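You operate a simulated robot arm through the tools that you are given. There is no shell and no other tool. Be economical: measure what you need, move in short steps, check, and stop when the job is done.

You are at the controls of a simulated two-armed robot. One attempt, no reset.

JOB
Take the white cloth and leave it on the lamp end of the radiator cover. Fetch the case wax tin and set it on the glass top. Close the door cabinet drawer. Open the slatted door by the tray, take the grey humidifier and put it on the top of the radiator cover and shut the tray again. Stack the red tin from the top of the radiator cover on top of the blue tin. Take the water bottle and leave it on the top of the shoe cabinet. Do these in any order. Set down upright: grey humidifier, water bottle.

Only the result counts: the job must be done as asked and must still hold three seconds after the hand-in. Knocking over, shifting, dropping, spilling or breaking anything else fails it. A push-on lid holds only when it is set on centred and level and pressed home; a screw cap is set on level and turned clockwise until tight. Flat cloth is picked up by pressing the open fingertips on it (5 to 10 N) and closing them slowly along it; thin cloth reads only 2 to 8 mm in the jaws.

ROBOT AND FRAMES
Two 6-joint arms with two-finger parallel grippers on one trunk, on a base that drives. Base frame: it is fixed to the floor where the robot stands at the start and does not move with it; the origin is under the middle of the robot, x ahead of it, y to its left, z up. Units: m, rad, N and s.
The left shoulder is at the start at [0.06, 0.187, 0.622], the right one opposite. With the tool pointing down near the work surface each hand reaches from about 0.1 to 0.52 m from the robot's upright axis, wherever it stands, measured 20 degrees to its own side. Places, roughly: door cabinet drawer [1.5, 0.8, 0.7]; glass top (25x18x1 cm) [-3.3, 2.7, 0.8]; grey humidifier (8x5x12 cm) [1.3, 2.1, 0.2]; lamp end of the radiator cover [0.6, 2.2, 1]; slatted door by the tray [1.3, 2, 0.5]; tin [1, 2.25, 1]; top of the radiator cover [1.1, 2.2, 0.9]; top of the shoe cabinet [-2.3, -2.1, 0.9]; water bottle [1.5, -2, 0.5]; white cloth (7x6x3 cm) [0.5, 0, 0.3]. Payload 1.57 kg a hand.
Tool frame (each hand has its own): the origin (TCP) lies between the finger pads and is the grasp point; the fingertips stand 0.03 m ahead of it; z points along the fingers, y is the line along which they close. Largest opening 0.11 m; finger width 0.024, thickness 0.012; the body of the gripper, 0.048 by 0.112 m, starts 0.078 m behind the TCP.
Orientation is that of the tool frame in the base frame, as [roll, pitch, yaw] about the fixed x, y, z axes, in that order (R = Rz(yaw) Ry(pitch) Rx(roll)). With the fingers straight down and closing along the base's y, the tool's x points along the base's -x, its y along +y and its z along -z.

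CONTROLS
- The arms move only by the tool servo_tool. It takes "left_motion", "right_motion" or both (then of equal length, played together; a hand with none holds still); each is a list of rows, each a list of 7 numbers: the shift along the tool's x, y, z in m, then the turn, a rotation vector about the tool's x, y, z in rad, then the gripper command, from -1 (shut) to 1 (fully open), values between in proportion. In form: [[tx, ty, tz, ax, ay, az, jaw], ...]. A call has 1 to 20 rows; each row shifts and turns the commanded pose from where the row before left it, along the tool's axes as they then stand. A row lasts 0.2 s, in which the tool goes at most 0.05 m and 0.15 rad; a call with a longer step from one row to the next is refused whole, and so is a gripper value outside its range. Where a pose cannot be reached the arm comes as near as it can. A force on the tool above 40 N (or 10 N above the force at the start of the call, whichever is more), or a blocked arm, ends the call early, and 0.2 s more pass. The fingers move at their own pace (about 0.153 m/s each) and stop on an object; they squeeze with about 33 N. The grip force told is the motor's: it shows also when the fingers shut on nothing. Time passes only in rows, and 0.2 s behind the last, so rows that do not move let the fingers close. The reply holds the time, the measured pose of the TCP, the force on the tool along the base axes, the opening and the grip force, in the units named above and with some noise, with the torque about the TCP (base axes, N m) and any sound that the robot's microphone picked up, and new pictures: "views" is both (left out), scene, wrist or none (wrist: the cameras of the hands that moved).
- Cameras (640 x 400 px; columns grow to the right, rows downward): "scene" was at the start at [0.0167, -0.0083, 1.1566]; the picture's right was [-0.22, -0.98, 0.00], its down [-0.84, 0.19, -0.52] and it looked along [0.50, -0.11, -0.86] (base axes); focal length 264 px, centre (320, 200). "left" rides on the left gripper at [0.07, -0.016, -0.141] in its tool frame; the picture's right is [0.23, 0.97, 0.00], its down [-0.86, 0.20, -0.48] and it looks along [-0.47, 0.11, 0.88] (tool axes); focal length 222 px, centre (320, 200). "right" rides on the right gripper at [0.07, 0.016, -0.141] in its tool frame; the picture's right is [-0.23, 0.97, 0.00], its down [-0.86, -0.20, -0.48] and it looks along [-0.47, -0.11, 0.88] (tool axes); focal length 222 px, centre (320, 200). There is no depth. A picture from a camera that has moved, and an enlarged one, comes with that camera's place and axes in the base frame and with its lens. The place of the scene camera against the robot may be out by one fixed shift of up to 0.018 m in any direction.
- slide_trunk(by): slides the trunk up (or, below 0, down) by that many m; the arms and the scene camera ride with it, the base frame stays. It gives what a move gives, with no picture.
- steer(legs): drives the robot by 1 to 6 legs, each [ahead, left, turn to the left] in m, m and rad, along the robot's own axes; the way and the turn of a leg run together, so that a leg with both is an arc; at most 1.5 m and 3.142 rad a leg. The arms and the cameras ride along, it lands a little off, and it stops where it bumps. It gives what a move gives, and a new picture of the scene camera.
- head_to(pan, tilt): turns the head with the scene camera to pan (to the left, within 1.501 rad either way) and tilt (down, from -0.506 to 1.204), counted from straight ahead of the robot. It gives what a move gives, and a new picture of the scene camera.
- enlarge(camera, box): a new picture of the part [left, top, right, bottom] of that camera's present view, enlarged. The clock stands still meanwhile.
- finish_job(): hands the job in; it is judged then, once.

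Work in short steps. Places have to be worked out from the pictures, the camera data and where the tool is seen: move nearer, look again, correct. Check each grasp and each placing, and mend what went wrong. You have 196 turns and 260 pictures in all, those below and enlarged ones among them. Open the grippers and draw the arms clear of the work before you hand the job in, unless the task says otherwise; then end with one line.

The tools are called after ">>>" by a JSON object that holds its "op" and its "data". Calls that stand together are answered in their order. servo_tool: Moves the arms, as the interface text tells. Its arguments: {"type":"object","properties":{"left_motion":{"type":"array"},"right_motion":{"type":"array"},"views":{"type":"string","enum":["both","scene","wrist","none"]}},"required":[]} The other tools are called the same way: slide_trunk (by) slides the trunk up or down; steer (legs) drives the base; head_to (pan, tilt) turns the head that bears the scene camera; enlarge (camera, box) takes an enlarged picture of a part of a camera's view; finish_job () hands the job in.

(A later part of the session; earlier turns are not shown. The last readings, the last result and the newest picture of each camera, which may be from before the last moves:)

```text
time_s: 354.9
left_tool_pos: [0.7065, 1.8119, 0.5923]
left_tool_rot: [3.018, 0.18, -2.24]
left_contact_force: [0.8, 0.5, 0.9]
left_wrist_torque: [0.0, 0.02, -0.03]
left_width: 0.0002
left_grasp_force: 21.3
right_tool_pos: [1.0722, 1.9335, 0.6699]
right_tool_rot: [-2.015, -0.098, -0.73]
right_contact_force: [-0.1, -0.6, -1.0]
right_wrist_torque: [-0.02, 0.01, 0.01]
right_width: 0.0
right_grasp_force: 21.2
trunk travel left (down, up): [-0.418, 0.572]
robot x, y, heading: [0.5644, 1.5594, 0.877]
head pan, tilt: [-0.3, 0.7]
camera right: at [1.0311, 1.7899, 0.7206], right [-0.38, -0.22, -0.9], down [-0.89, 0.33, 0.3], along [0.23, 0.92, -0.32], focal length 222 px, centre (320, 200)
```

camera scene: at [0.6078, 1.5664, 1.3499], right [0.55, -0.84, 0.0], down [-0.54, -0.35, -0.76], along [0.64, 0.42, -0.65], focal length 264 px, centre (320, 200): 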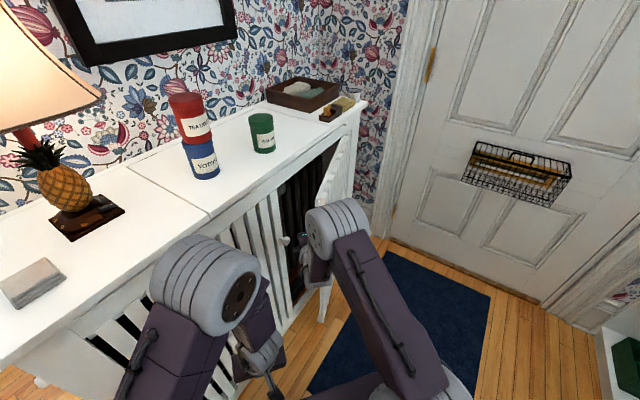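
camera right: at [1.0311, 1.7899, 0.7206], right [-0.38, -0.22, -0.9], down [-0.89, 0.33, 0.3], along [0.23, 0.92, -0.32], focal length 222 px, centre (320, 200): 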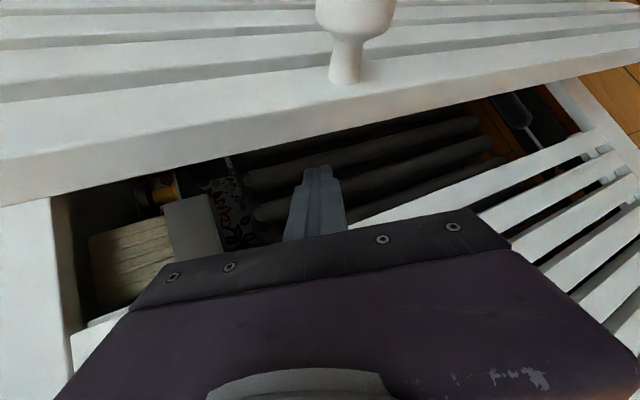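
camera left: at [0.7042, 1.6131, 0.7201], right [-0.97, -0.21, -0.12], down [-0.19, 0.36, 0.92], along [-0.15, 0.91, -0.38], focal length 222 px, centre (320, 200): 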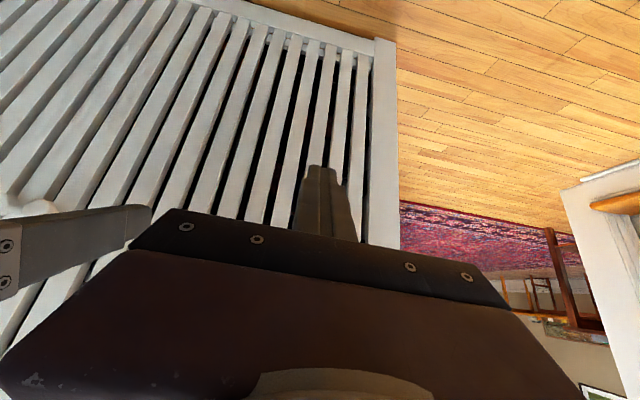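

The tips are inside the gap behind the door. I'll strafe right to push the door open.

>>> {"op": "steer", "data": {"legs": [[0.03, -0.16, 0]]}}

>>> {"op": "servo_tool", "data": {"right_motion": [[0, 0, 0, 0, 0, 0, -1]], "views": "wrist"}}

```text
time_s: 355.9
left_tool_pos: [0.7468, 1.7898, 0.5928]
left_tool_rot: [3.015, 0.183, -2.242]
left_contact_force: [0.3, -1.0, -0.5]
left_wrist_torque: [-0.01, 0.01, -0.01]
left_width: 0.0
left_grasp_force: 21.3
right_tool_pos: [1.104, 1.9134, 0.6688]
right_tool_rot: [-2.015, -0.107, -0.703]
right_contact_force: [-8.3, -3.6, 2.4]
right_wrist_torque: [0.23, -0.67, -0.32]
right_width: 0.0
right_grasp_force: 20.6
trunk travel left (down, up): [-0.418, 0.572]
robot x, y, heading: [0.6079, 1.5334, 0.875]
head pan, tilt: [-0.3, 0.7]
stopped in leg 1: the force on the tool passed its limit (the readings are from after the stop); the commanded pose is now the measured one
camera scene: at [0.6475, 1.5395, 1.3499], right [0.55, -0.84, 0.0], down [-0.54, -0.35, -0.77], along [0.64, 0.42, -0.64], focal length 264 px, centre (320, 200)
```

scene: 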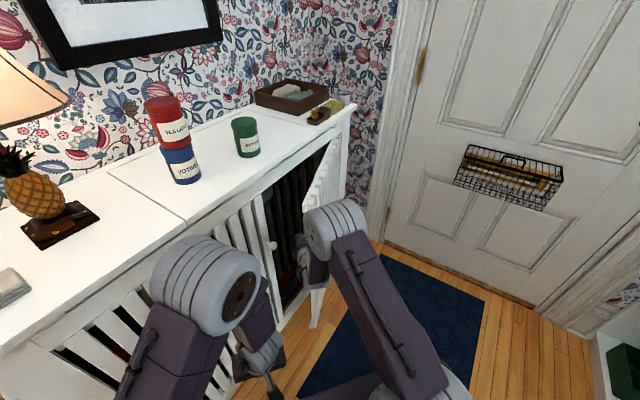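

```text
time_s: 356.3
left_tool_pos: [0.7477, 1.7894, 0.5922]
left_tool_rot: [3.019, 0.182, -2.238]
left_contact_force: [0.1, -0.1, 0.6]
left_wrist_torque: [0.0, -0.01, -0.02]
left_width: 0.0
left_grasp_force: 21.2
right_tool_pos: [1.1051, 1.9141, 0.6703]
right_tool_rot: [-2.016, -0.108, -0.702]
right_contact_force: [-12.5, -3.5, 3.3]
right_wrist_torque: [0.2, -0.95, -0.42]
right_width: 0.0001
right_grasp_force: 21.3
trunk travel left (down, up): [-0.418, 0.572]
robot x, y, heading: [0.609, 1.5351, 0.878]
head pan, tilt: [-0.3, 0.7]
camera right: at [1.0669, 1.7695, 0.7215], right [-0.37, -0.23, -0.9], down [-0.9, 0.31, 0.29], along [0.21, 0.92, -0.33], focal length 222 px, centre (320, 200)
```

right: 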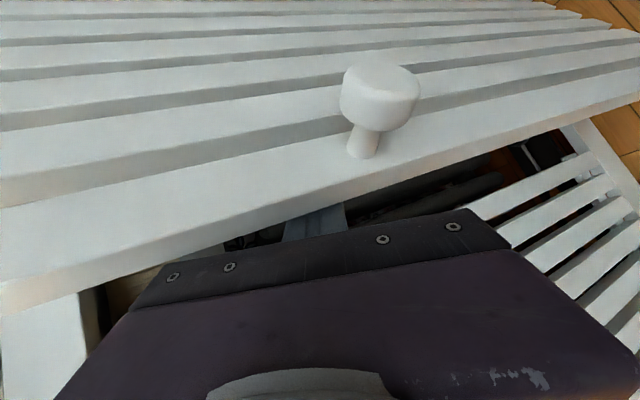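

The contact is on the door's end face, so the tips must be deeper behind it. I'll shift left 3 cm, go in 5 cm more, and then turn the base right, which swings the fingers out and eastward behind the door.

>>> {"op": "steer", "data": {"legs": [[0, 0.035, 0], [0.05, 0, 0], [0, 0, -0.15]]}}

>>> {"op": "servo_tool", "data": {"right_motion": [[0, 0, 0, 0, 0, 0, -1]], "views": "wrist"}}

```text
time_s: 358.3
left_tool_pos: [0.789, 1.8281, 0.594]
left_tool_rot: [3.016, 0.18, -2.392]
left_contact_force: [0.8, -0.4, 0.6]
left_wrist_torque: [-0.01, 0.01, 0.01]
left_width: 0.0
left_grasp_force: 21.1
right_tool_pos: [1.161, 1.8976, 0.6684]
right_tool_rot: [-2.019, -0.107, -0.853]
right_contact_force: [0.2, 0.2, 0.4]
right_wrist_torque: [0.02, -0.01, -0.04]
right_width: 0.0
right_grasp_force: 21.2
trunk travel left (down, up): [-0.418, 0.572]
robot x, y, heading: [0.6096, 1.5986, 0.729]
head pan, tilt: [-0.3, 0.7]
camera scene: at [0.6532, 1.5991, 1.3499], right [0.41, -0.91, 0.0], down [-0.59, -0.27, -0.76], along [0.7, 0.32, -0.64], focal length 264 px, centre (320, 200)
```

scene: 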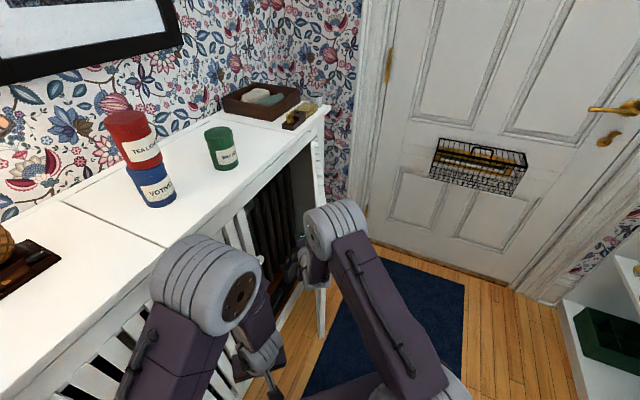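

```text
time_s: 358.7
left_tool_pos: [0.7899, 1.8274, 0.593]
left_tool_rot: [3.018, 0.181, -2.391]
left_contact_force: [0.4, -0.4, 0.7]
left_wrist_torque: [-0.01, 0.04, -0.01]
left_width: 0.0001
left_grasp_force: 21.6
right_tool_pos: [1.1619, 1.8973, 0.6679]
right_tool_rot: [-2.017, -0.106, -0.852]
right_contact_force: [-0.3, 0.4, 0.0]
right_wrist_torque: [0.0, -0.03, 0.03]
right_width: 0.0
right_grasp_force: 20.6
trunk travel left (down, up): [-0.418, 0.572]
robot x, y, heading: [0.6122, 1.5973, 0.724]
head pan, tilt: [-0.3, 0.7]
camera right: at [1.1027, 1.7603, 0.7205], right [-0.4, -0.18, -0.9], down [-0.85, 0.44, 0.29], along [0.35, 0.88, -0.33], focal length 222 px, centre (320, 200)
```

right: 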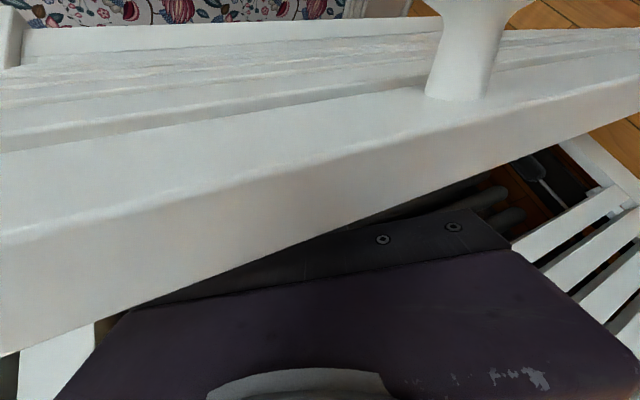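

The fingers are now well behind the door and it's swinging open. Continuing to turn right and then pushing ahead/east.

>>> {"op": "steer", "data": {"legs": [[0, 0, -0.3], [0.1, -0.03, 0]]}}

```text
time_s: 360.9
left_tool_pos: [0.9911, 1.7645, 0.5936]
left_tool_rot: [3.014, 0.181, -2.695]
left_contact_force: [1.2, -0.8, -0.3]
left_wrist_torque: [0.05, 0.09, -0.02]
left_width: 0.0
left_grasp_force: 21.4
right_tool_pos: [1.3656, 1.7185, 0.6684]
right_tool_rot: [-2.016, -0.103, -1.16]
right_contact_force: [0.7, -1.5, -0.7]
right_wrist_torque: [0.04, -0.03, 0.07]
right_width: 0.0
right_grasp_force: 21.4
trunk travel left (down, up): [-0.418, 0.572]
robot x, y, heading: [0.7485, 1.5982, 0.422]
head pan, tilt: [-0.3, 0.7]
camera scene: at [0.7886, 1.5881, 1.3505], right [0.12, -0.99, 0.0], down [-0.64, -0.08, -0.77], along [0.76, 0.1, -0.64], focal length 264 px, centre (320, 200)
```

scene: 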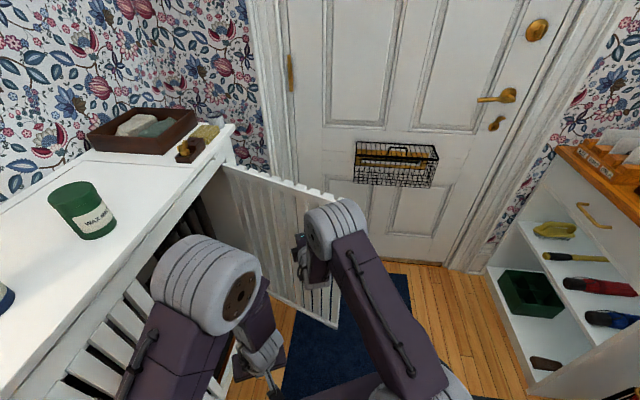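

Door about 65° open. One more push to open it wider.

>>> {"op": "steer", "data": {"legs": [[0.12, -0.05, -0.05]]}}

```text
time_s: 362.2
left_tool_pos: [1.1339, 1.752, 0.5936]
left_tool_rot: [3.017, 0.18, -2.744]
left_contact_force: [0.5, -0.7, 0.2]
left_wrist_torque: [0.0, 0.04, 0.01]
left_width: 0.0001
left_grasp_force: 21.6
right_tool_pos: [1.5086, 1.6893, 0.6686]
right_tool_rot: [-2.018, -0.105, -1.207]
right_contact_force: [0.0, 0.7, 1.0]
right_wrist_torque: [-0.01, 0.01, 0.01]
right_width: 0.0001
right_grasp_force: 21.2
trunk travel left (down, up): [-0.418, 0.572]
robot x, y, heading: [0.8872, 1.5964, 0.372]
head pan, tilt: [-0.3, 0.7]
camera scene: at [0.9197, 1.5872, 1.3507], right [0.08, -1.0, 0.0], down [-0.64, -0.05, -0.77], along [0.77, 0.06, -0.64], focal length 264 px, centre (320, 200)
```

scene: 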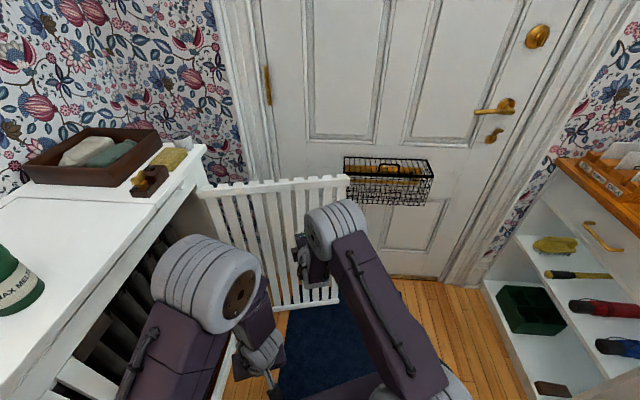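

The door is at about 90°. Backing out and turning to face the opened compartment.

>>> {"op": "steer", "data": {"legs": [[-0.3, 0, 0], [0, -0.3, 0], [0, 0, 1.2]]}}

>>> {"op": "head_to", "data": {"pan": -0.6, "tilt": 0.7}}

>>> {"op": "enlarge", "data": {"camera": "scene", "box": [200, 120, 480, 320]}}

```text
time_s: 368.8
left_tool_pos: [0.6695, 1.495, 0.5912]
left_tool_rot: [3.017, 0.175, -1.558]
left_contact_force: [-0.4, -0.3, 0.5]
left_wrist_torque: [-0.03, -0.02, 0.02]
left_width: 0.0
left_grasp_force: 21.0
right_tool_pos: [0.8701, 1.8187, 0.6656]
right_tool_rot: [-2.021, -0.106, -0.022]
right_contact_force: [0.0, -0.2, 0.3]
right_wrist_torque: [0.03, 0.01, -0.03]
right_width: 0.0
right_grasp_force: 21.1
trunk travel left (down, up): [-0.418, 0.572]
robot x, y, heading: [0.7239, 1.2075, 1.56]
head pan, tilt: [-0.3, 0.7]
camera scene: at [0.7514, 1.2335, 1.3506], right [0.95, -0.31, 0.0], down [-0.19, -0.61, -0.77], along [0.24, 0.73, -0.64], focal length 264 px, centre (320, 200)
```

scene: 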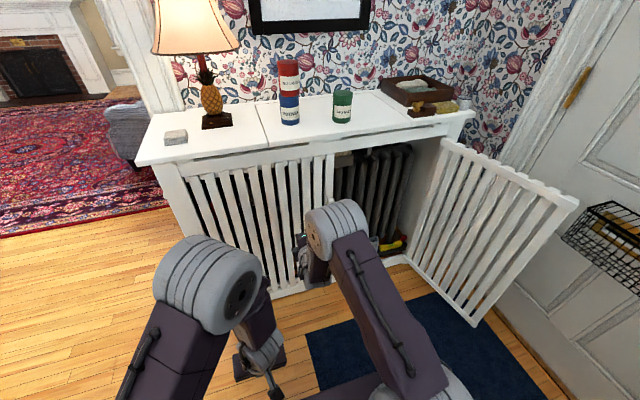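

```text
time_s: 369.6
left_tool_pos: [0.6715, 1.4954, 0.5899]
left_tool_rot: [3.016, 0.178, -1.561]
left_contact_force: [0.1, -0.7, 0.3]
left_wrist_torque: [-0.01, -0.03, 0.0]
left_width: 0.0003
left_grasp_force: 20.8
right_tool_pos: [0.872, 1.8197, 0.6659]
right_tool_rot: [-2.023, -0.103, -0.021]
right_contact_force: [0.9, 0.0, 0.0]
right_wrist_torque: [-0.01, 0.01, 0.01]
right_width: 0.0
right_grasp_force: 20.9
trunk travel left (down, up): [-0.418, 0.572]
robot x, y, heading: [0.7202, 1.2062, 1.561]
head pan, tilt: [-0.6, 0.7]
camera scene: at [0.7742, 1.2223, 1.3507], right [0.82, -0.57, 0.0], down [-0.37, -0.53, -0.77], along [0.44, 0.63, -0.64], focal length 264 px, centre (320, 200)
```

scene: 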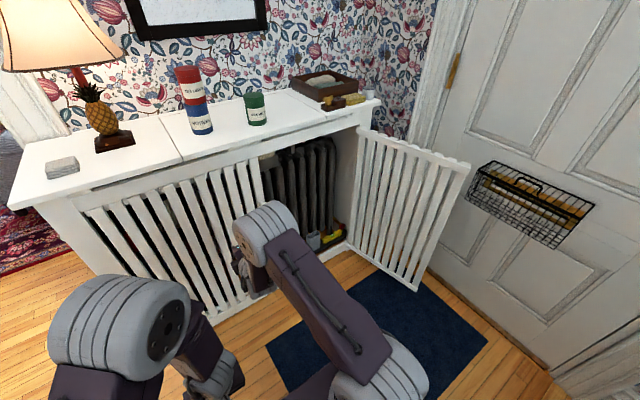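

```text
2.00 times, centred on (340, 220) of scene
camera zoom: at [0.7742, 1.2223, 1.3507], right [0.82, -0.57, 0.0], down [-0.37, -0.53, -0.77], along [0.44, 0.63, -0.64], focal length 528 px, centre (280, 160)
```

zoom: 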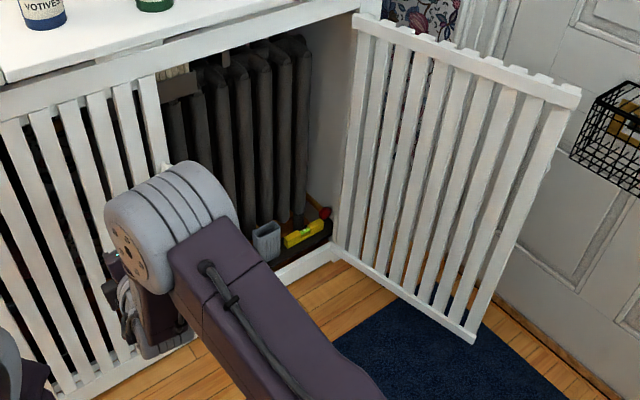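

The grey humidifier is visible at ≈(1.33,2.08), low in the opening. I'll roll the right hand back to horizontal closing and reduce its tilt for a from-above grasp.

>>> {"op": "servo_tool", "data": {"right_motion": [[0, 0, 0, 0, 0, 0.15, 0], [0, 0, 0, 0, 0, 0.15, 1], [0, 0, 0, 0, 0, 0.15, 1], [0, 0, 0, 0, 0, 0.15, 1], [0, 0, 0, 0, 0, 0.15, 1], [0, 0, 0, 0, 0, 0.15, 1], [0, 0, 0, 0, 0, 0.15, 1], [0, 0, 0, 0, 0, 0.15, 1], [0, 0, 0, 0, 0, 0.15, 1], [0, 0, 0, 0, 0, 0.15, 1], [0, 0, 0, 0, 0.12, 0, 1], [0, 0, 0, 0, 0.12, 0, 1], [0, 0, 0, 0, 0.12, 0, 1], [0, 0, 0, 0, 0.1, 0, 1], [0, 0, 0, 0, 0, 0, 1]], "views": "none"}}

```text
time_s: 372.8
left_tool_pos: [0.67, 1.4961, 0.589]
left_tool_rot: [3.014, 0.175, -1.561]
left_contact_force: [0.0, -0.5, 0.7]
left_wrist_torque: [0.01, 0.01, 0.02]
left_width: 0.0001
left_grasp_force: 21.5
right_tool_pos: [0.869, 1.8198, 0.6669]
right_tool_rot: [-2.934, 0.643, -1.435]
right_contact_force: [0.3, -0.8, -0.1]
right_wrist_torque: [-0.02, 0.0, -0.02]
right_width: 0.1101
right_grasp_force: 0.1
right hand out of reach, approached as far as the arm can: row 1
trunk travel left (down, up): [-0.418, 0.572]
robot x, y, heading: [0.7248, 1.206, 1.561]
head pan, tilt: [-0.6, 0.7]
```

Good. I'll fix the residual skew, slide right in front of the compartment, lower, and look.

>>> {"op": "servo_tool", "data": {"right_motion": [[0, 0, 0, -0.0625, 0, 0.0545, 1], [0, 0, 0, -0.0625, 0, 0.0545, 1], [0, 0, 0, 0, 0, 0, 1]], "views": "none"}}

>>> {"op": "steer", "data": {"legs": [[0, -0.44, 0]]}}

>>> {"op": "slide_trunk", "data": {"by": -0.3}}

>>> {"op": "servo_tool", "data": {"right_motion": [[0, 0, 0, 0, 0, 0, 1]], "views": "both"}}

```text
time_s: 373.6
left_tool_pos: [0.6705, 1.4956, 0.5911]
left_tool_rot: [3.016, 0.176, -1.56]
left_contact_force: [-0.2, -0.5, -0.4]
left_wrist_torque: [0.0, 0.01, 0.0]
left_width: 0.0
left_grasp_force: 21.8
right_tool_pos: [0.8675, 1.8204, 0.6664]
right_tool_rot: [-3.139, 0.655, -1.57]
right_contact_force: [0.5, 0.3, 0.3]
right_wrist_torque: [0.02, 0.01, 0.0]
right_width: 0.11
right_grasp_force: 0.1
trunk travel left (down, up): [-0.418, 0.572]
robot x, y, heading: [0.7258, 1.2085, 1.56]
head pan, tilt: [-0.6, 0.7]
```

```text
time_s: 376.2
left_tool_pos: [1.1104, 1.4893, 0.5889]
left_tool_rot: [3.015, 0.176, -1.569]
left_contact_force: [-0.1, 0.5, 0.1]
left_wrist_torque: [0.01, 0.0, 0.03]
left_width: 0.0
left_grasp_force: 21.4
right_tool_pos: [1.3119, 1.8111, 0.6648]
right_tool_rot: [3.14, 0.655, -1.58]
right_contact_force: [-0.4, -0.3, -0.1]
right_wrist_torque: [0.0, -0.01, 0.0]
right_width: 0.1102
right_grasp_force: 0.1
trunk travel left (down, up): [-0.418, 0.572]
robot x, y, heading: [1.1549, 1.2001, 1.55]
head pan, tilt: [-0.6, 0.7]
camera scene: at [1.2155, 1.2099, 1.3506], right [0.81, -0.58, 0.0], down [-0.37, -0.52, -0.77], along [0.44, 0.63, -0.64], focal length 264 px, centre (320, 200)
```

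scene: 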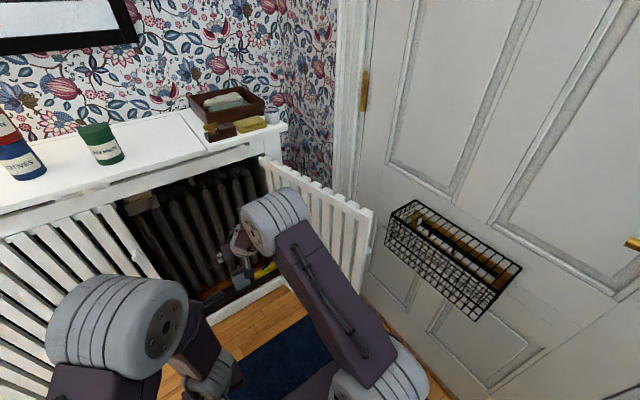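

```text
time_s: 379.2
left_tool_pos: [1.1094, 1.4914, 0.2894]
left_tool_rot: [3.015, 0.172, -1.569]
left_contact_force: [-0.4, 0.1, 0.5]
left_wrist_torque: [0.02, -0.01, 0.0]
left_width: 0.0001
left_grasp_force: 21.3
right_tool_pos: [1.31, 1.8114, 0.3616]
right_tool_rot: [3.14, 0.652, -1.578]
right_contact_force: [0.7, 0.3, 1.1]
right_wrist_torque: [0.01, -0.02, -0.01]
right_width: 0.1098
right_grasp_force: 0.0
trunk travel left (down, up): [-0.118, 0.872]
robot x, y, heading: [1.1569, 1.202, 1.549]
head pan, tilt: [-0.6, 0.7]
```

```text
time_s: 379.6
left_tool_pos: [1.1095, 1.4909, 0.2898]
left_tool_rot: [3.014, 0.173, -1.568]
left_contact_force: [0.1, -1.2, -0.5]
left_wrist_torque: [0.01, 0.02, -0.02]
left_width: 0.0
left_grasp_force: 21.0
right_tool_pos: [1.3112, 1.8127, 0.3618]
right_tool_rot: [-3.142, 0.653, -1.58]
right_contact_force: [0.2, 0.6, 0.0]
right_wrist_torque: [0.01, 0.0, -0.03]
right_width: 0.11
right_grasp_force: 0.0
trunk travel left (down, up): [-0.118, 0.872]
robot x, y, heading: [1.1548, 1.2012, 1.552]
head pan, tilt: [-0.6, 0.7]
camera scene: at [1.2147, 1.2114, 1.0507], right [0.81, -0.58, 0.0], down [-0.37, -0.52, -0.77], along [0.44, 0.63, -0.64], focal length 264 px, centre (320, 200)
camera right: at [1.2943, 1.671, 0.4312], right [-0.97, 0.19, 0.14], down [0.2, 0.39, 0.9], along [0.12, 0.9, -0.41], focal length 222 px, centre (320, 200)
```

scene: 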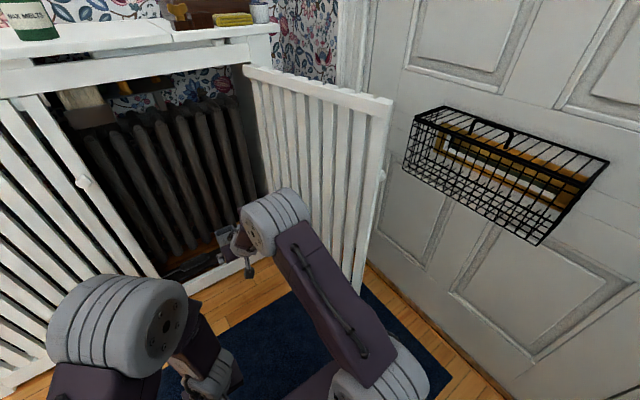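
right: 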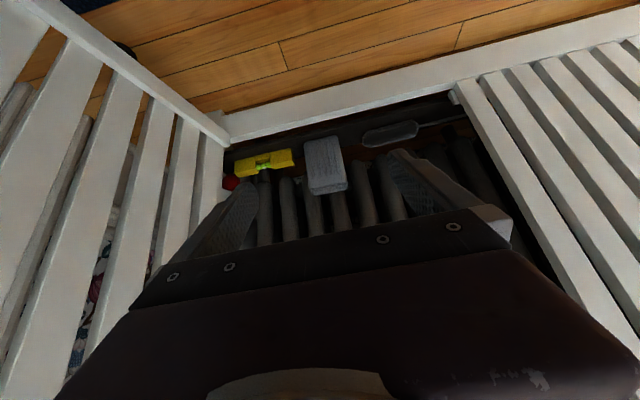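

Humidifier ≈(1.326,2.07), standing z 0.12–0.24; a spirit level lies to its right, low down. I'll drive in 0.25 with the hand still above it, then check.

>>> {"op": "steer", "data": {"legs": [[0.235, -0.01, 0.018]]}}

>>> {"op": "servo_tool", "data": {"right_motion": [[0, 0, 0, 0, 0, 0, 1]], "views": "wrist"}}

```text
time_s: 381.4
left_tool_pos: [1.1181, 1.7294, 0.289]
left_tool_rot: [3.016, 0.171, -1.551]
left_contact_force: [0.9, 0.7, 0.0]
left_wrist_torque: [-0.01, 0.0, 0.03]
left_width: 0.0002
left_grasp_force: 21.0
right_tool_pos: [1.3102, 2.0548, 0.3625]
right_tool_rot: [-3.141, 0.651, -1.561]
right_contact_force: [-0.3, 0.2, 0.9]
right_wrist_torque: [-0.01, 0.03, 0.02]
right_width: 0.1099
right_grasp_force: 0.2
trunk travel left (down, up): [-0.118, 0.872]
robot x, y, heading: [1.168, 1.4375, 1.571]
head pan, tilt: [-0.6, 0.7]
camera scene: at [1.2271, 1.4557, 1.0514], right [0.82, -0.57, 0.0], down [-0.36, -0.53, -0.76], along [0.43, 0.63, -0.64], focal length 264 px, centre (320, 200)
```

scene: 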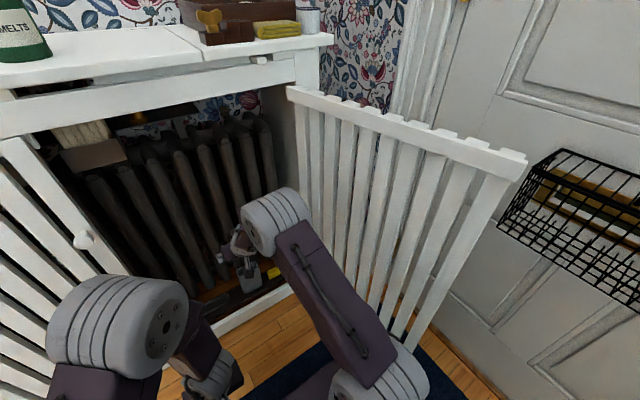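

```text
time_s: 381.8
left_tool_pos: [1.1171, 1.73, 0.2897]
left_tool_rot: [3.014, 0.17, -1.55]
left_contact_force: [0.9, 0.2, 0.0]
left_wrist_torque: [-0.01, 0.01, 0.01]
left_width: 0.0
left_grasp_force: 21.8
right_tool_pos: [1.3106, 2.054, 0.3627]
right_tool_rot: [-3.141, 0.651, -1.561]
right_contact_force: [-0.2, -1.1, 0.0]
right_wrist_torque: [0.0, -0.02, -0.01]
right_width: 0.1101
right_grasp_force: 0.1
trunk travel left (down, up): [-0.118, 0.872]
robot x, y, heading: [1.1688, 1.442, 1.571]
head pan, tilt: [-0.6, 0.7]
camera right: at [1.2972, 1.9132, 0.4314], right [-0.98, 0.17, 0.14], down [0.2, 0.39, 0.9], along [0.1, 0.9, -0.42], focal length 222 px, centre (320, 200)
```

right: 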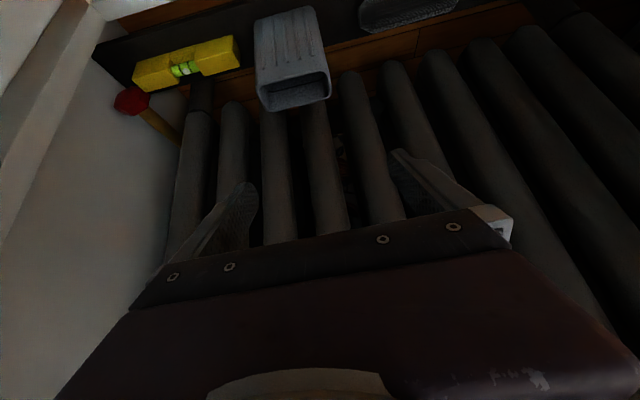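

Humidifier centre ≈(1.32,2.063). Shift 9 mm right, then lower with the trunk.

>>> {"op": "servo_tool", "data": {"right_motion": [[0, -0.009, 0, 0, 0, 0, 1], [0, 0, 0, 0, 0, 0, 1]], "views": "none"}}

>>> {"op": "slide_trunk", "data": {"by": -0.1}}

>>> {"op": "servo_tool", "data": {"right_motion": [[0, 0, 0, 0, 0, 0, 1]], "views": "wrist"}}

```text
time_s: 382.4
left_tool_pos: [1.1175, 1.7304, 0.2887]
left_tool_rot: [3.016, 0.171, -1.549]
left_contact_force: [-0.1, 0.2, -0.4]
left_wrist_torque: [0.03, 0.03, -0.02]
left_width: 0.0
left_grasp_force: 21.5
right_tool_pos: [1.3195, 2.0546, 0.363]
right_tool_rot: [-3.141, 0.65, -1.561]
right_contact_force: [-0.1, -0.2, -0.4]
right_wrist_torque: [-0.02, 0.0, 0.01]
right_width: 0.11
right_grasp_force: 0.1
trunk travel left (down, up): [-0.118, 0.872]
robot x, y, heading: [1.1661, 1.438, 1.571]
head pan, tilt: [-0.6, 0.7]
```

```text
time_s: 383.7
left_tool_pos: [1.1164, 1.7289, 0.1892]
left_tool_rot: [3.015, 0.171, -1.549]
left_contact_force: [0.1, 0.4, 0.3]
left_wrist_torque: [-0.03, 0.01, 0.0]
left_width: 0.0001
left_grasp_force: 20.9
right_tool_pos: [1.3203, 2.0555, 0.2623]
right_tool_rot: [3.141, 0.651, -1.56]
right_contact_force: [0.5, -0.9, -0.4]
right_wrist_torque: [-0.02, -0.01, 0.02]
right_width: 0.1101
right_grasp_force: 0.1
trunk travel left (down, up): [-0.018, 0.972]
robot x, y, heading: [1.1683, 1.4386, 1.571]
head pan, tilt: [-0.6, 0.7]
```

```text
time_s: 384.1
left_tool_pos: [1.1172, 1.7302, 0.1889]
left_tool_rot: [3.014, 0.171, -1.55]
left_contact_force: [-0.1, -0.2, -0.4]
left_wrist_torque: [-0.05, 0.0, 0.0]
left_width: 0.0003
left_grasp_force: 21.1
right_tool_pos: [1.3199, 2.0557, 0.2613]
right_tool_rot: [-3.141, 0.651, -1.559]
right_contact_force: [0.5, -0.3, 1.0]
right_wrist_torque: [0.03, -0.02, 0.02]
right_width: 0.1101
right_grasp_force: 0.0
trunk travel left (down, up): [-0.018, 0.972]
robot x, y, heading: [1.1683, 1.4384, 1.573]
head pan, tilt: [-0.6, 0.7]
camera right: at [1.3051, 1.9138, 0.3312], right [-0.98, 0.17, 0.14], down [0.2, 0.39, 0.9], along [0.1, 0.9, -0.42], focal length 222 px, centre (320, 200)
```

right: 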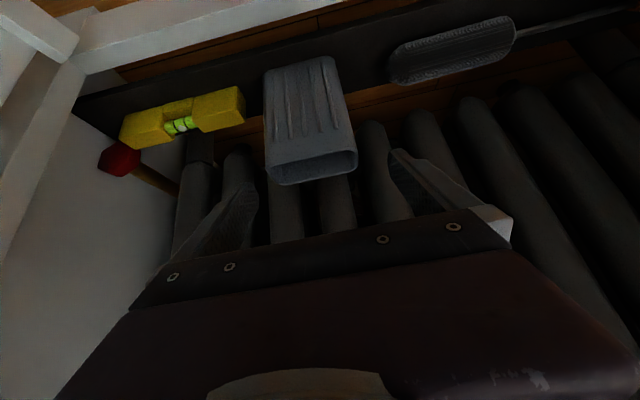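

Lined up with the rim between the fingertips. Lowering 5 cm (tips stay above the level) and closing.

>>> {"op": "servo_tool", "data": {"right_motion": [[0.0101, 0, 0.0133, 0, 0, 0, 0.9], [0.0101, 0, 0.0133, 0, 0, 0, 0.9], [0.0101, 0, 0.0133, 0, 0, 0, 0.9], [0, 0, 0, 0, 0, 0, 0.9]], "views": "wrist"}}

```text
time_s: 385.1
left_tool_pos: [1.1177, 1.7298, 0.1891]
left_tool_rot: [3.014, 0.17, -1.551]
left_contact_force: [0.1, -0.1, 0.3]
left_wrist_torque: [0.0, 0.04, 0.0]
left_width: 0.0002
left_grasp_force: 21.5
right_tool_pos: [1.3183, 2.0551, 0.2123]
right_tool_rot: [-3.141, 0.652, -1.561]
right_contact_force: [1.3, -0.2, 0.0]
right_wrist_torque: [0.0, -0.02, 0.03]
right_width: 0.1047
right_grasp_force: 0.0
trunk travel left (down, up): [-0.018, 0.972]
robot x, y, heading: [1.1708, 1.4401, 1.572]
head pan, tilt: [-0.6, 0.7]
camera right: at [1.3039, 1.9131, 0.2808], right [-0.98, 0.17, 0.14], down [0.2, 0.39, 0.9], along [0.1, 0.9, -0.42], focal length 222 px, centre (320, 200)
```

right: 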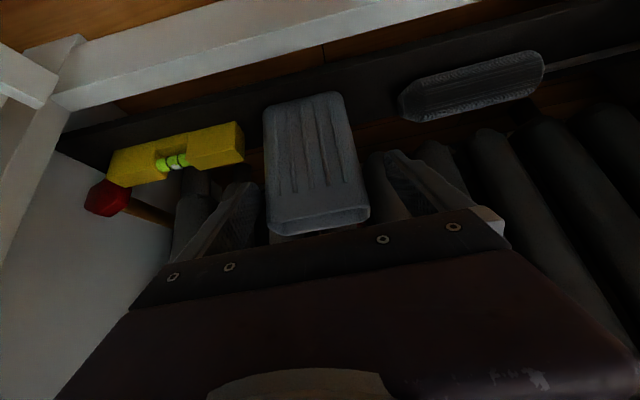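

>>> {"op": "servo_tool", "data": {"right_motion": [[0, 0, 0, 0, 0, 0, 0.6], [0, 0, 0, 0, 0, 0, 0.3], [0, 0, 0, 0, 0, 0, -0.1], [0, 0, 0, 0, 0, 0, -1], [0, 0, 0, 0, 0, 0, -1]], "views": "wrist"}}

```text
time_s: 386.3
left_tool_pos: [1.117, 1.729, 0.1894]
left_tool_rot: [3.014, 0.171, -1.55]
left_contact_force: [-0.3, 0.6, -0.7]
left_wrist_torque: [0.02, 0.0, -0.01]
left_width: 0.0
left_grasp_force: 21.7
right_tool_pos: [1.317, 2.0545, 0.2114]
right_tool_rot: [-3.141, 0.65, -1.56]
right_contact_force: [-0.6, 0.3, 0.5]
right_wrist_torque: [0.15, 0.18, 0.05]
right_width: 0.0795
right_grasp_force: 33.1
trunk travel left (down, up): [-0.018, 0.972]
robot x, y, heading: [1.1723, 1.4377, 1.568]
head pan, tilt: [-0.6, 0.7]
camera right: at [1.3038, 1.9131, 0.281], right [-0.98, 0.17, 0.14], down [0.2, 0.39, 0.9], along [0.1, 0.9, -0.42], focal length 222 px, centre (320, 200)
```

right: 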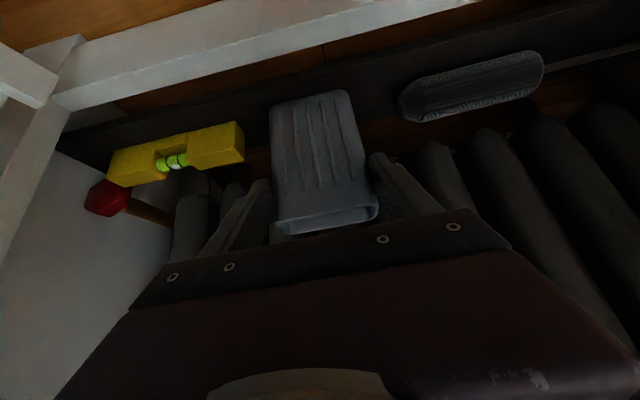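

Gripped at 79.5 mm. Lifting 12 cm by the trunk and backing out.

>>> {"op": "slide_trunk", "data": {"by": 0.12}}

>>> {"op": "steer", "data": {"legs": [[-0.45, 0, 0]]}}

>>> {"op": "slide_trunk", "data": {"by": 0.4}}

>>> {"op": "slide_trunk", "data": {"by": 0.4}}

>>> {"op": "servo_tool", "data": {"right_motion": [[0, 0, 0, 0, 0, 0, -1]], "views": "both"}}

```text
time_s: 387.8
left_tool_pos: [1.1175, 1.7294, 0.3096]
left_tool_rot: [3.015, 0.17, -1.55]
left_contact_force: [0.8, -0.4, -0.8]
left_wrist_torque: [0.0, 0.01, 0.04]
left_width: 0.0
left_grasp_force: 21.1
right_tool_pos: [1.318, 2.0552, 0.3309]
right_tool_rot: [-3.14, 0.65, -1.561]
right_contact_force: [-0.2, 0.4, -2.9]
right_wrist_torque: [-0.05, 0.01, -0.01]
right_width: 0.0797
right_grasp_force: 32.9
trunk travel left (down, up): [-0.138, 0.852]
robot x, y, heading: [1.1707, 1.4376, 1.573]
head pan, tilt: [-0.6, 0.7]
```

```text
time_s: 390.1
left_tool_pos: [1.1287, 1.3706, 0.309]
left_tool_rot: [3.013, 0.171, -1.547]
left_contact_force: [0.7, -0.3, 0.2]
left_wrist_torque: [0.01, 0.01, 0.02]
left_width: 0.0
left_grasp_force: 21.6
right_tool_pos: [1.3315, 1.6951, 0.3308]
right_tool_rot: [3.14, 0.653, -1.561]
right_contact_force: [0.0, -0.6, -2.1]
right_wrist_torque: [-0.08, 0.0, 0.01]
right_width: 0.0799
right_grasp_force: 32.6
trunk travel left (down, up): [-0.138, 0.852]
robot x, y, heading: [1.1832, 1.0776, 1.567]
head pan, tilt: [-0.6, 0.7]
stopped in leg 1: the robot was blocked; the commanded pose is now the measured one
camera scene: at [1.2423, 1.0945, 1.0711], right [0.82, -0.57, 0.0], down [-0.37, -0.53, -0.77], along [0.43, 0.63, -0.64], focal length 264 px, centre (320, 200)
```

scene: 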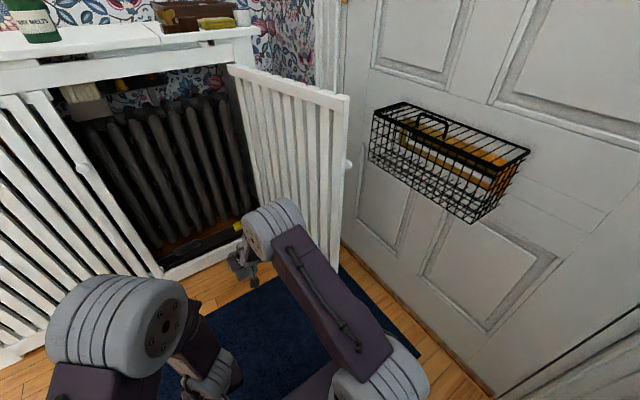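

```text
time_s: 393.9
left_tool_pos: [1.1218, 1.3645, 0.7086]
left_tool_rot: [3.013, 0.172, -1.547]
left_contact_force: [0.1, 0.1, 1.0]
left_wrist_torque: [-0.07, 0.01, -0.03]
left_width: 0.0
left_grasp_force: 21.2
right_tool_pos: [1.3229, 1.6894, 0.7318]
right_tool_rot: [-3.141, 0.65, -1.561]
right_contact_force: [-0.3, 1.7, -3.0]
right_wrist_torque: [-0.09, 0.01, -0.01]
right_width: 0.08
right_grasp_force: 33.2
trunk travel left (down, up): [-0.538, 0.452]
robot x, y, heading: [1.1721, 1.0756, 1.572]
head pan, tilt: [-0.6, 0.7]
```

```text
time_s: 397.8
left_tool_pos: [1.1195, 1.362, 1.1101]
left_tool_rot: [3.015, 0.171, -1.547]
left_contact_force: [-1.0, 1.3, 0.7]
left_wrist_torque: [0.03, -0.02, -0.01]
left_width: 0.0
left_grasp_force: 21.6
right_tool_pos: [1.3193, 1.6859, 1.1308]
right_tool_rot: [3.142, 0.65, -1.561]
right_contact_force: [0.4, 0.4, -2.5]
right_wrist_torque: [-0.07, 0.01, 0.01]
right_width: 0.0798
right_grasp_force: 33.4
trunk travel left (down, up): [-0.938, 0.052]
robot x, y, heading: [1.1718, 1.0705, 1.567]
head pan, tilt: [-0.6, 0.7]
```

```text
time_s: 398.2
left_tool_pos: [1.1207, 1.3607, 1.1088]
left_tool_rot: [3.015, 0.172, -1.55]
left_contact_force: [0.1, -0.1, 0.1]
left_wrist_torque: [0.04, 0.01, -0.02]
left_width: 0.0
left_grasp_force: 21.2
right_tool_pos: [1.3206, 1.6873, 1.1315]
right_tool_rot: [-3.142, 0.652, -1.56]
right_contact_force: [-0.6, -0.6, -2.0]
right_wrist_torque: [-0.06, 0.0, -0.04]
right_width: 0.0798
right_grasp_force: 33.3
trunk travel left (down, up): [-0.938, 0.052]
robot x, y, heading: [1.1726, 1.0721, 1.572]
head pan, tilt: [-0.6, 0.7]
camera scene: at [1.2307, 1.0866, 1.8712], right [0.83, -0.56, 0.0], down [-0.36, -0.53, -0.76], along [0.43, 0.63, -0.64], focal length 264 px, centre (320, 200)
camera right: at [1.3066, 1.5449, 1.2007], right [-0.98, 0.17, 0.14], down [0.2, 0.39, 0.9], along [0.1, 0.9, -0.42], focal length 222 px, centre (320, 200)
```

scene: 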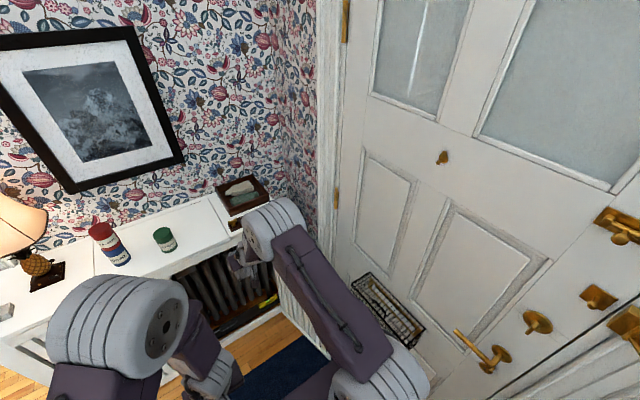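
right: 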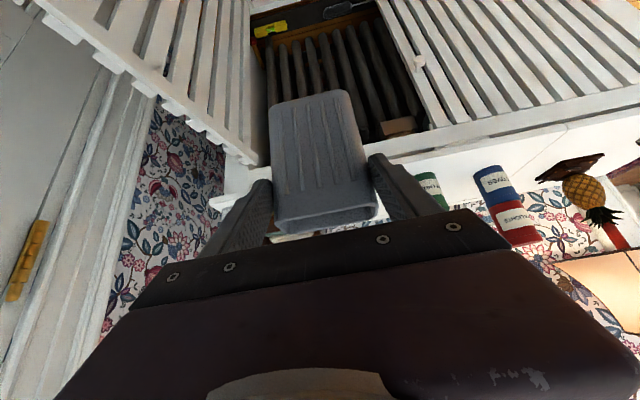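

Held firmly. I'll raise a touch, shift left 0.1, and drive ahead to bring it over the free spot right of the green tin.

>>> {"op": "slide_trunk", "data": {"by": 0.03}}

>>> {"op": "steer", "data": {"legs": [[0, 0.1, 0], [0.44, 0, 0]]}}

>>> {"op": "head_to", "data": {"pan": -0.2, "tilt": 0.9}}

>>> {"op": "servo_tool", "data": {"right_motion": [[0, 0, 0, 0, 0, 0, -1]], "views": "wrist"}}

```text
time_s: 398.9
left_tool_pos: [1.1184, 1.3604, 1.1387]
left_tool_rot: [3.014, 0.171, -1.547]
left_contact_force: [0.0, 0.7, -0.9]
left_wrist_torque: [0.01, 0.01, -0.02]
left_width: 0.0
left_grasp_force: 21.4
right_tool_pos: [1.3202, 1.6844, 1.1619]
right_tool_rot: [3.141, 0.651, -1.562]
right_contact_force: [0.0, -0.5, -2.2]
right_wrist_torque: [-0.04, -0.01, 0.0]
right_width: 0.0799
right_grasp_force: 32.6
trunk travel left (down, up): [-0.968, 0.022]
robot x, y, heading: [1.1697, 1.0725, 1.57]
head pan, tilt: [-0.6, 0.7]
```

```text
time_s: 402.3
left_tool_pos: [1.0136, 1.7994, 1.1398]
left_tool_rot: [3.015, 0.171, -1.537]
left_contact_force: [-0.2, 0.2, -1.0]
left_wrist_torque: [0.0, 0.0, 0.01]
left_width: 0.0
left_grasp_force: 21.2
right_tool_pos: [1.2102, 2.1278, 1.162]
right_tool_rot: [-3.14, 0.65, -1.548]
right_contact_force: [-0.1, -0.5, -2.2]
right_wrist_torque: [-0.08, 0.01, 0.02]
right_width: 0.0798
right_grasp_force: 32.7
trunk travel left (down, up): [-0.968, 0.022]
robot x, y, heading: [1.0682, 1.5068, 1.583]
head pan, tilt: [-0.6, 0.7]
camera scene: at [1.1274, 1.5259, 1.9014], right [0.83, -0.55, 0.0], down [-0.36, -0.53, -0.77], along [0.42, 0.64, -0.64], focal length 264 px, centre (320, 200)
```

scene: 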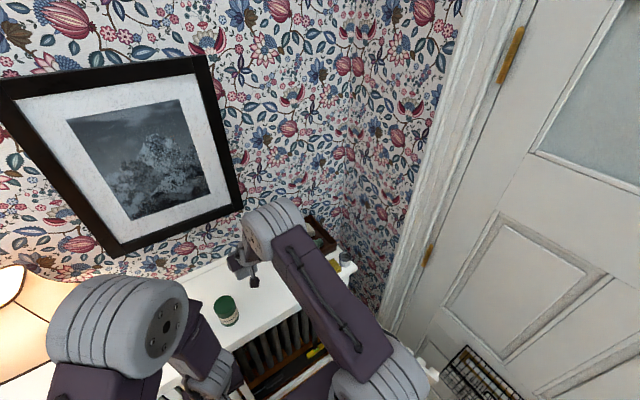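

```text
time_s: 403.2
left_tool_pos: [1.0133, 1.8025, 1.1382]
left_tool_rot: [3.018, 0.17, -1.535]
left_contact_force: [0.5, 0.7, -0.3]
left_wrist_torque: [0.01, 0.0, 0.02]
left_width: 0.0001
left_grasp_force: 21.6
right_tool_pos: [1.2104, 2.1301, 1.1592]
right_tool_rot: [-3.14, 0.65, -1.548]
right_contact_force: [-0.6, -0.4, -2.3]
right_wrist_torque: [-0.07, -0.01, -0.02]
right_width: 0.0797
right_grasp_force: 33.2
trunk travel left (down, up): [-0.968, 0.022]
robot x, y, heading: [1.0681, 1.5138, 1.582]
head pan, tilt: [-0.201, 0.901]
camera scene: at [1.0946, 1.5342, 1.8852], right [0.98, -0.19, 0.0], down [-0.15, -0.77, -0.62], along [0.12, 0.61, -0.78], focal length 264 px, centre (320, 200)
```

scene: 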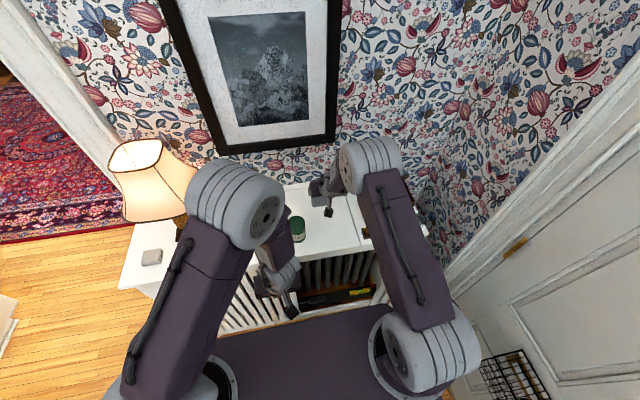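

```text
time_s: 403.6
left_tool_pos: [1.0131, 1.802, 1.1399]
left_tool_rot: [3.018, 0.169, -1.535]
left_contact_force: [0.0, 0.1, -0.2]
left_wrist_torque: [0.04, 0.0, -0.01]
left_width: 0.0
left_grasp_force: 21.6
right_tool_pos: [1.211, 2.1288, 1.1619]
right_tool_rot: [-3.139, 0.65, -1.549]
right_contact_force: [-0.3, -0.7, -2.9]
right_wrist_torque: [-0.04, 0.0, 0.01]
right_width: 0.0797
right_grasp_force: 33.0
trunk travel left (down, up): [-0.968, 0.022]
robot x, y, heading: [1.0686, 1.5093, 1.582]
head pan, tilt: [-0.201, 0.901]
camera right: at [1.1985, 1.9872, 1.23], right [-0.98, 0.16, 0.14], down [0.19, 0.4, 0.9], along [0.09, 0.9, -0.42], focal length 222 px, centre (320, 200)
```

right: 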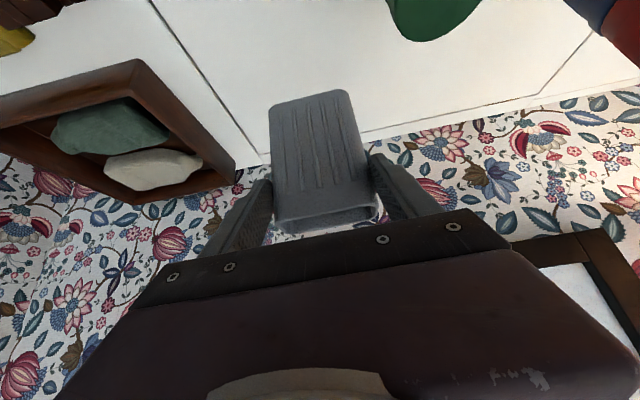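

Clear spot on the middle panel. Lowering with the trunk, then fine steps.

>>> {"op": "slide_trunk", "data": {"by": -0.1}}

>>> {"op": "slide_trunk", "data": {"by": -0.01}}

>>> {"op": "servo_tool", "data": {"right_motion": [[0, 0, 0, 0, 0, 0, -1]], "views": "wrist"}}

```text
time_s: 404.9
left_tool_pos: [1.0147, 1.8014, 1.0384]
left_tool_rot: [3.014, 0.17, -1.536]
left_contact_force: [-0.1, 0.0, -0.1]
left_wrist_torque: [0.0, -0.02, 0.03]
left_width: 0.0
left_grasp_force: 21.3
right_tool_pos: [1.211, 2.1287, 1.0603]
right_tool_rot: [-3.141, 0.65, -1.547]
right_contact_force: [0.0, -0.4, -2.5]
right_wrist_torque: [-0.1, -0.01, -0.02]
right_width: 0.08
right_grasp_force: 33.0
trunk travel left (down, up): [-0.868, 0.122]
robot x, y, heading: [1.0671, 1.5136, 1.582]
head pan, tilt: [-0.201, 0.901]
```

```text
time_s: 405.5
left_tool_pos: [1.0129, 1.8003, 1.0295]
left_tool_rot: [3.016, 0.172, -1.536]
left_contact_force: [0.1, 0.1, 0.4]
left_wrist_torque: [0.02, -0.01, 0.03]
left_width: 0.0
left_grasp_force: 21.5
right_tool_pos: [1.2109, 2.1305, 1.0566]
right_tool_rot: [-3.139, 0.664, -1.548]
right_contact_force: [2.4, 3.1, 23.9]
right_wrist_torque: [0.38, 0.09, -0.18]
right_width: 0.0799
right_grasp_force: 32.8
trunk travel left (down, up): [-0.858, 0.132]
robot x, y, heading: [1.0707, 1.5113, 1.585]
head pan, tilt: [-0.201, 0.901]
```

```text
time_s: 405.9
left_tool_pos: [1.0138, 1.7991, 1.0295]
left_tool_rot: [3.016, 0.172, -1.533]
left_contact_force: [-0.3, -0.3, 0.0]
left_wrist_torque: [-0.01, 0.04, -0.02]
left_width: 0.0
left_grasp_force: 21.8
right_tool_pos: [1.211, 2.128, 1.054]
right_tool_rot: [-3.14, 0.656, -1.549]
right_contact_force: [0.9, 4.5, 23.2]
right_wrist_torque: [0.55, 0.24, 0.03]
right_width: 0.0794
right_grasp_force: 33.4
trunk travel left (down, up): [-0.858, 0.132]
robot x, y, heading: [1.0681, 1.5111, 1.581]
head pan, tilt: [-0.201, 0.901]
camera right: at [1.1981, 1.986, 1.1219], right [-0.98, 0.16, 0.14], down [0.19, 0.39, 0.9], along [0.09, 0.91, -0.41], focal length 222 px, centre (320, 200)
```

right: 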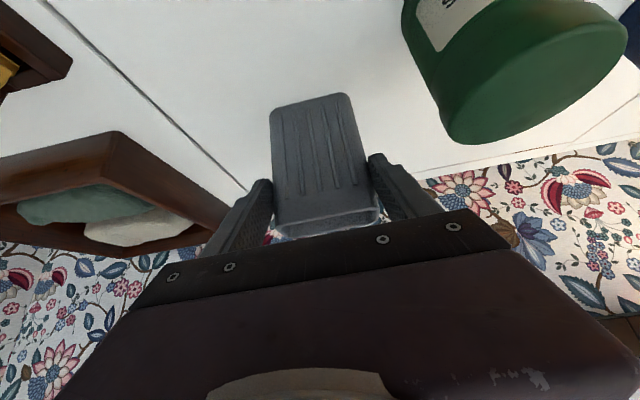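

Contact at 24 N, upright. Easing up, opening moderately (the green tin is near), and withdrawing along the fingers.

>>> {"op": "slide_trunk", "data": {"by": 0.004}}

>>> {"op": "servo_tool", "data": {"right_motion": [[0, 0, 0, 0, 0, 0, 0.5], [0, 0, 0, 0, 0, 0, 0.7], [0, 0, 0, 0, 0, 0, 0.7], [0, 0, -0.02, 0, 0, 0, 0.7], [0, 0, -0.03, 0, 0, 0, 0.7], [0, 0, -0.04, 0, 0, 0, 0.7], [0, 0, 0, 0, 0, 0, 0.7]], "views": "wrist"}}

```text
time_s: 406.4
left_tool_pos: [1.0132, 1.8009, 1.0325]
left_tool_rot: [3.017, 0.171, -1.536]
left_contact_force: [-0.3, 0.9, 0.9]
left_wrist_torque: [-0.02, -0.03, -0.05]
left_width: 0.0
left_grasp_force: 21.2
right_tool_pos: [1.2103, 2.1273, 1.0544]
right_tool_rot: [-3.14, 0.649, -1.549]
right_contact_force: [-0.1, 4.2, 9.0]
right_wrist_torque: [0.45, 0.09, -0.04]
right_width: 0.0801
right_grasp_force: 33.3
trunk travel left (down, up): [-0.862, 0.128]
robot x, y, heading: [1.0674, 1.5113, 1.579]
head pan, tilt: [-0.201, 0.901]
```

```text
time_s: 408.0
left_tool_pos: [1.0135, 1.8021, 1.0331]
left_tool_rot: [3.014, 0.169, -1.536]
left_contact_force: [0.4, 0.3, -0.3]
left_wrist_torque: [0.0, 0.01, -0.01]
left_width: 0.0
left_grasp_force: 21.7
right_tool_pos: [1.2114, 2.0751, 1.1252]
right_tool_rot: [-3.141, 0.65, -1.548]
right_contact_force: [-0.6, 0.0, -0.6]
right_wrist_torque: [-0.02, 0.03, 0.02]
right_width: 0.0937
right_grasp_force: 0.0
trunk travel left (down, up): [-0.862, 0.128]
robot x, y, heading: [1.0671, 1.5133, 1.581]
head pan, tilt: [-0.201, 0.901]
camera right: at [1.1982, 1.9336, 1.1952], right [-0.98, 0.16, 0.14], down [0.19, 0.4, 0.9], along [0.09, 0.9, -0.42], focal length 222 px, centre (320, 200)
```

right: 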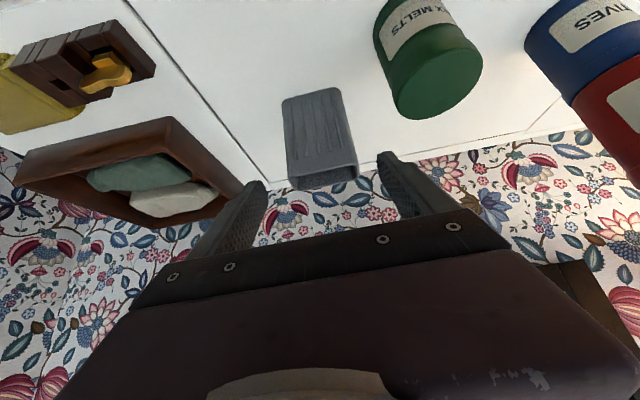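

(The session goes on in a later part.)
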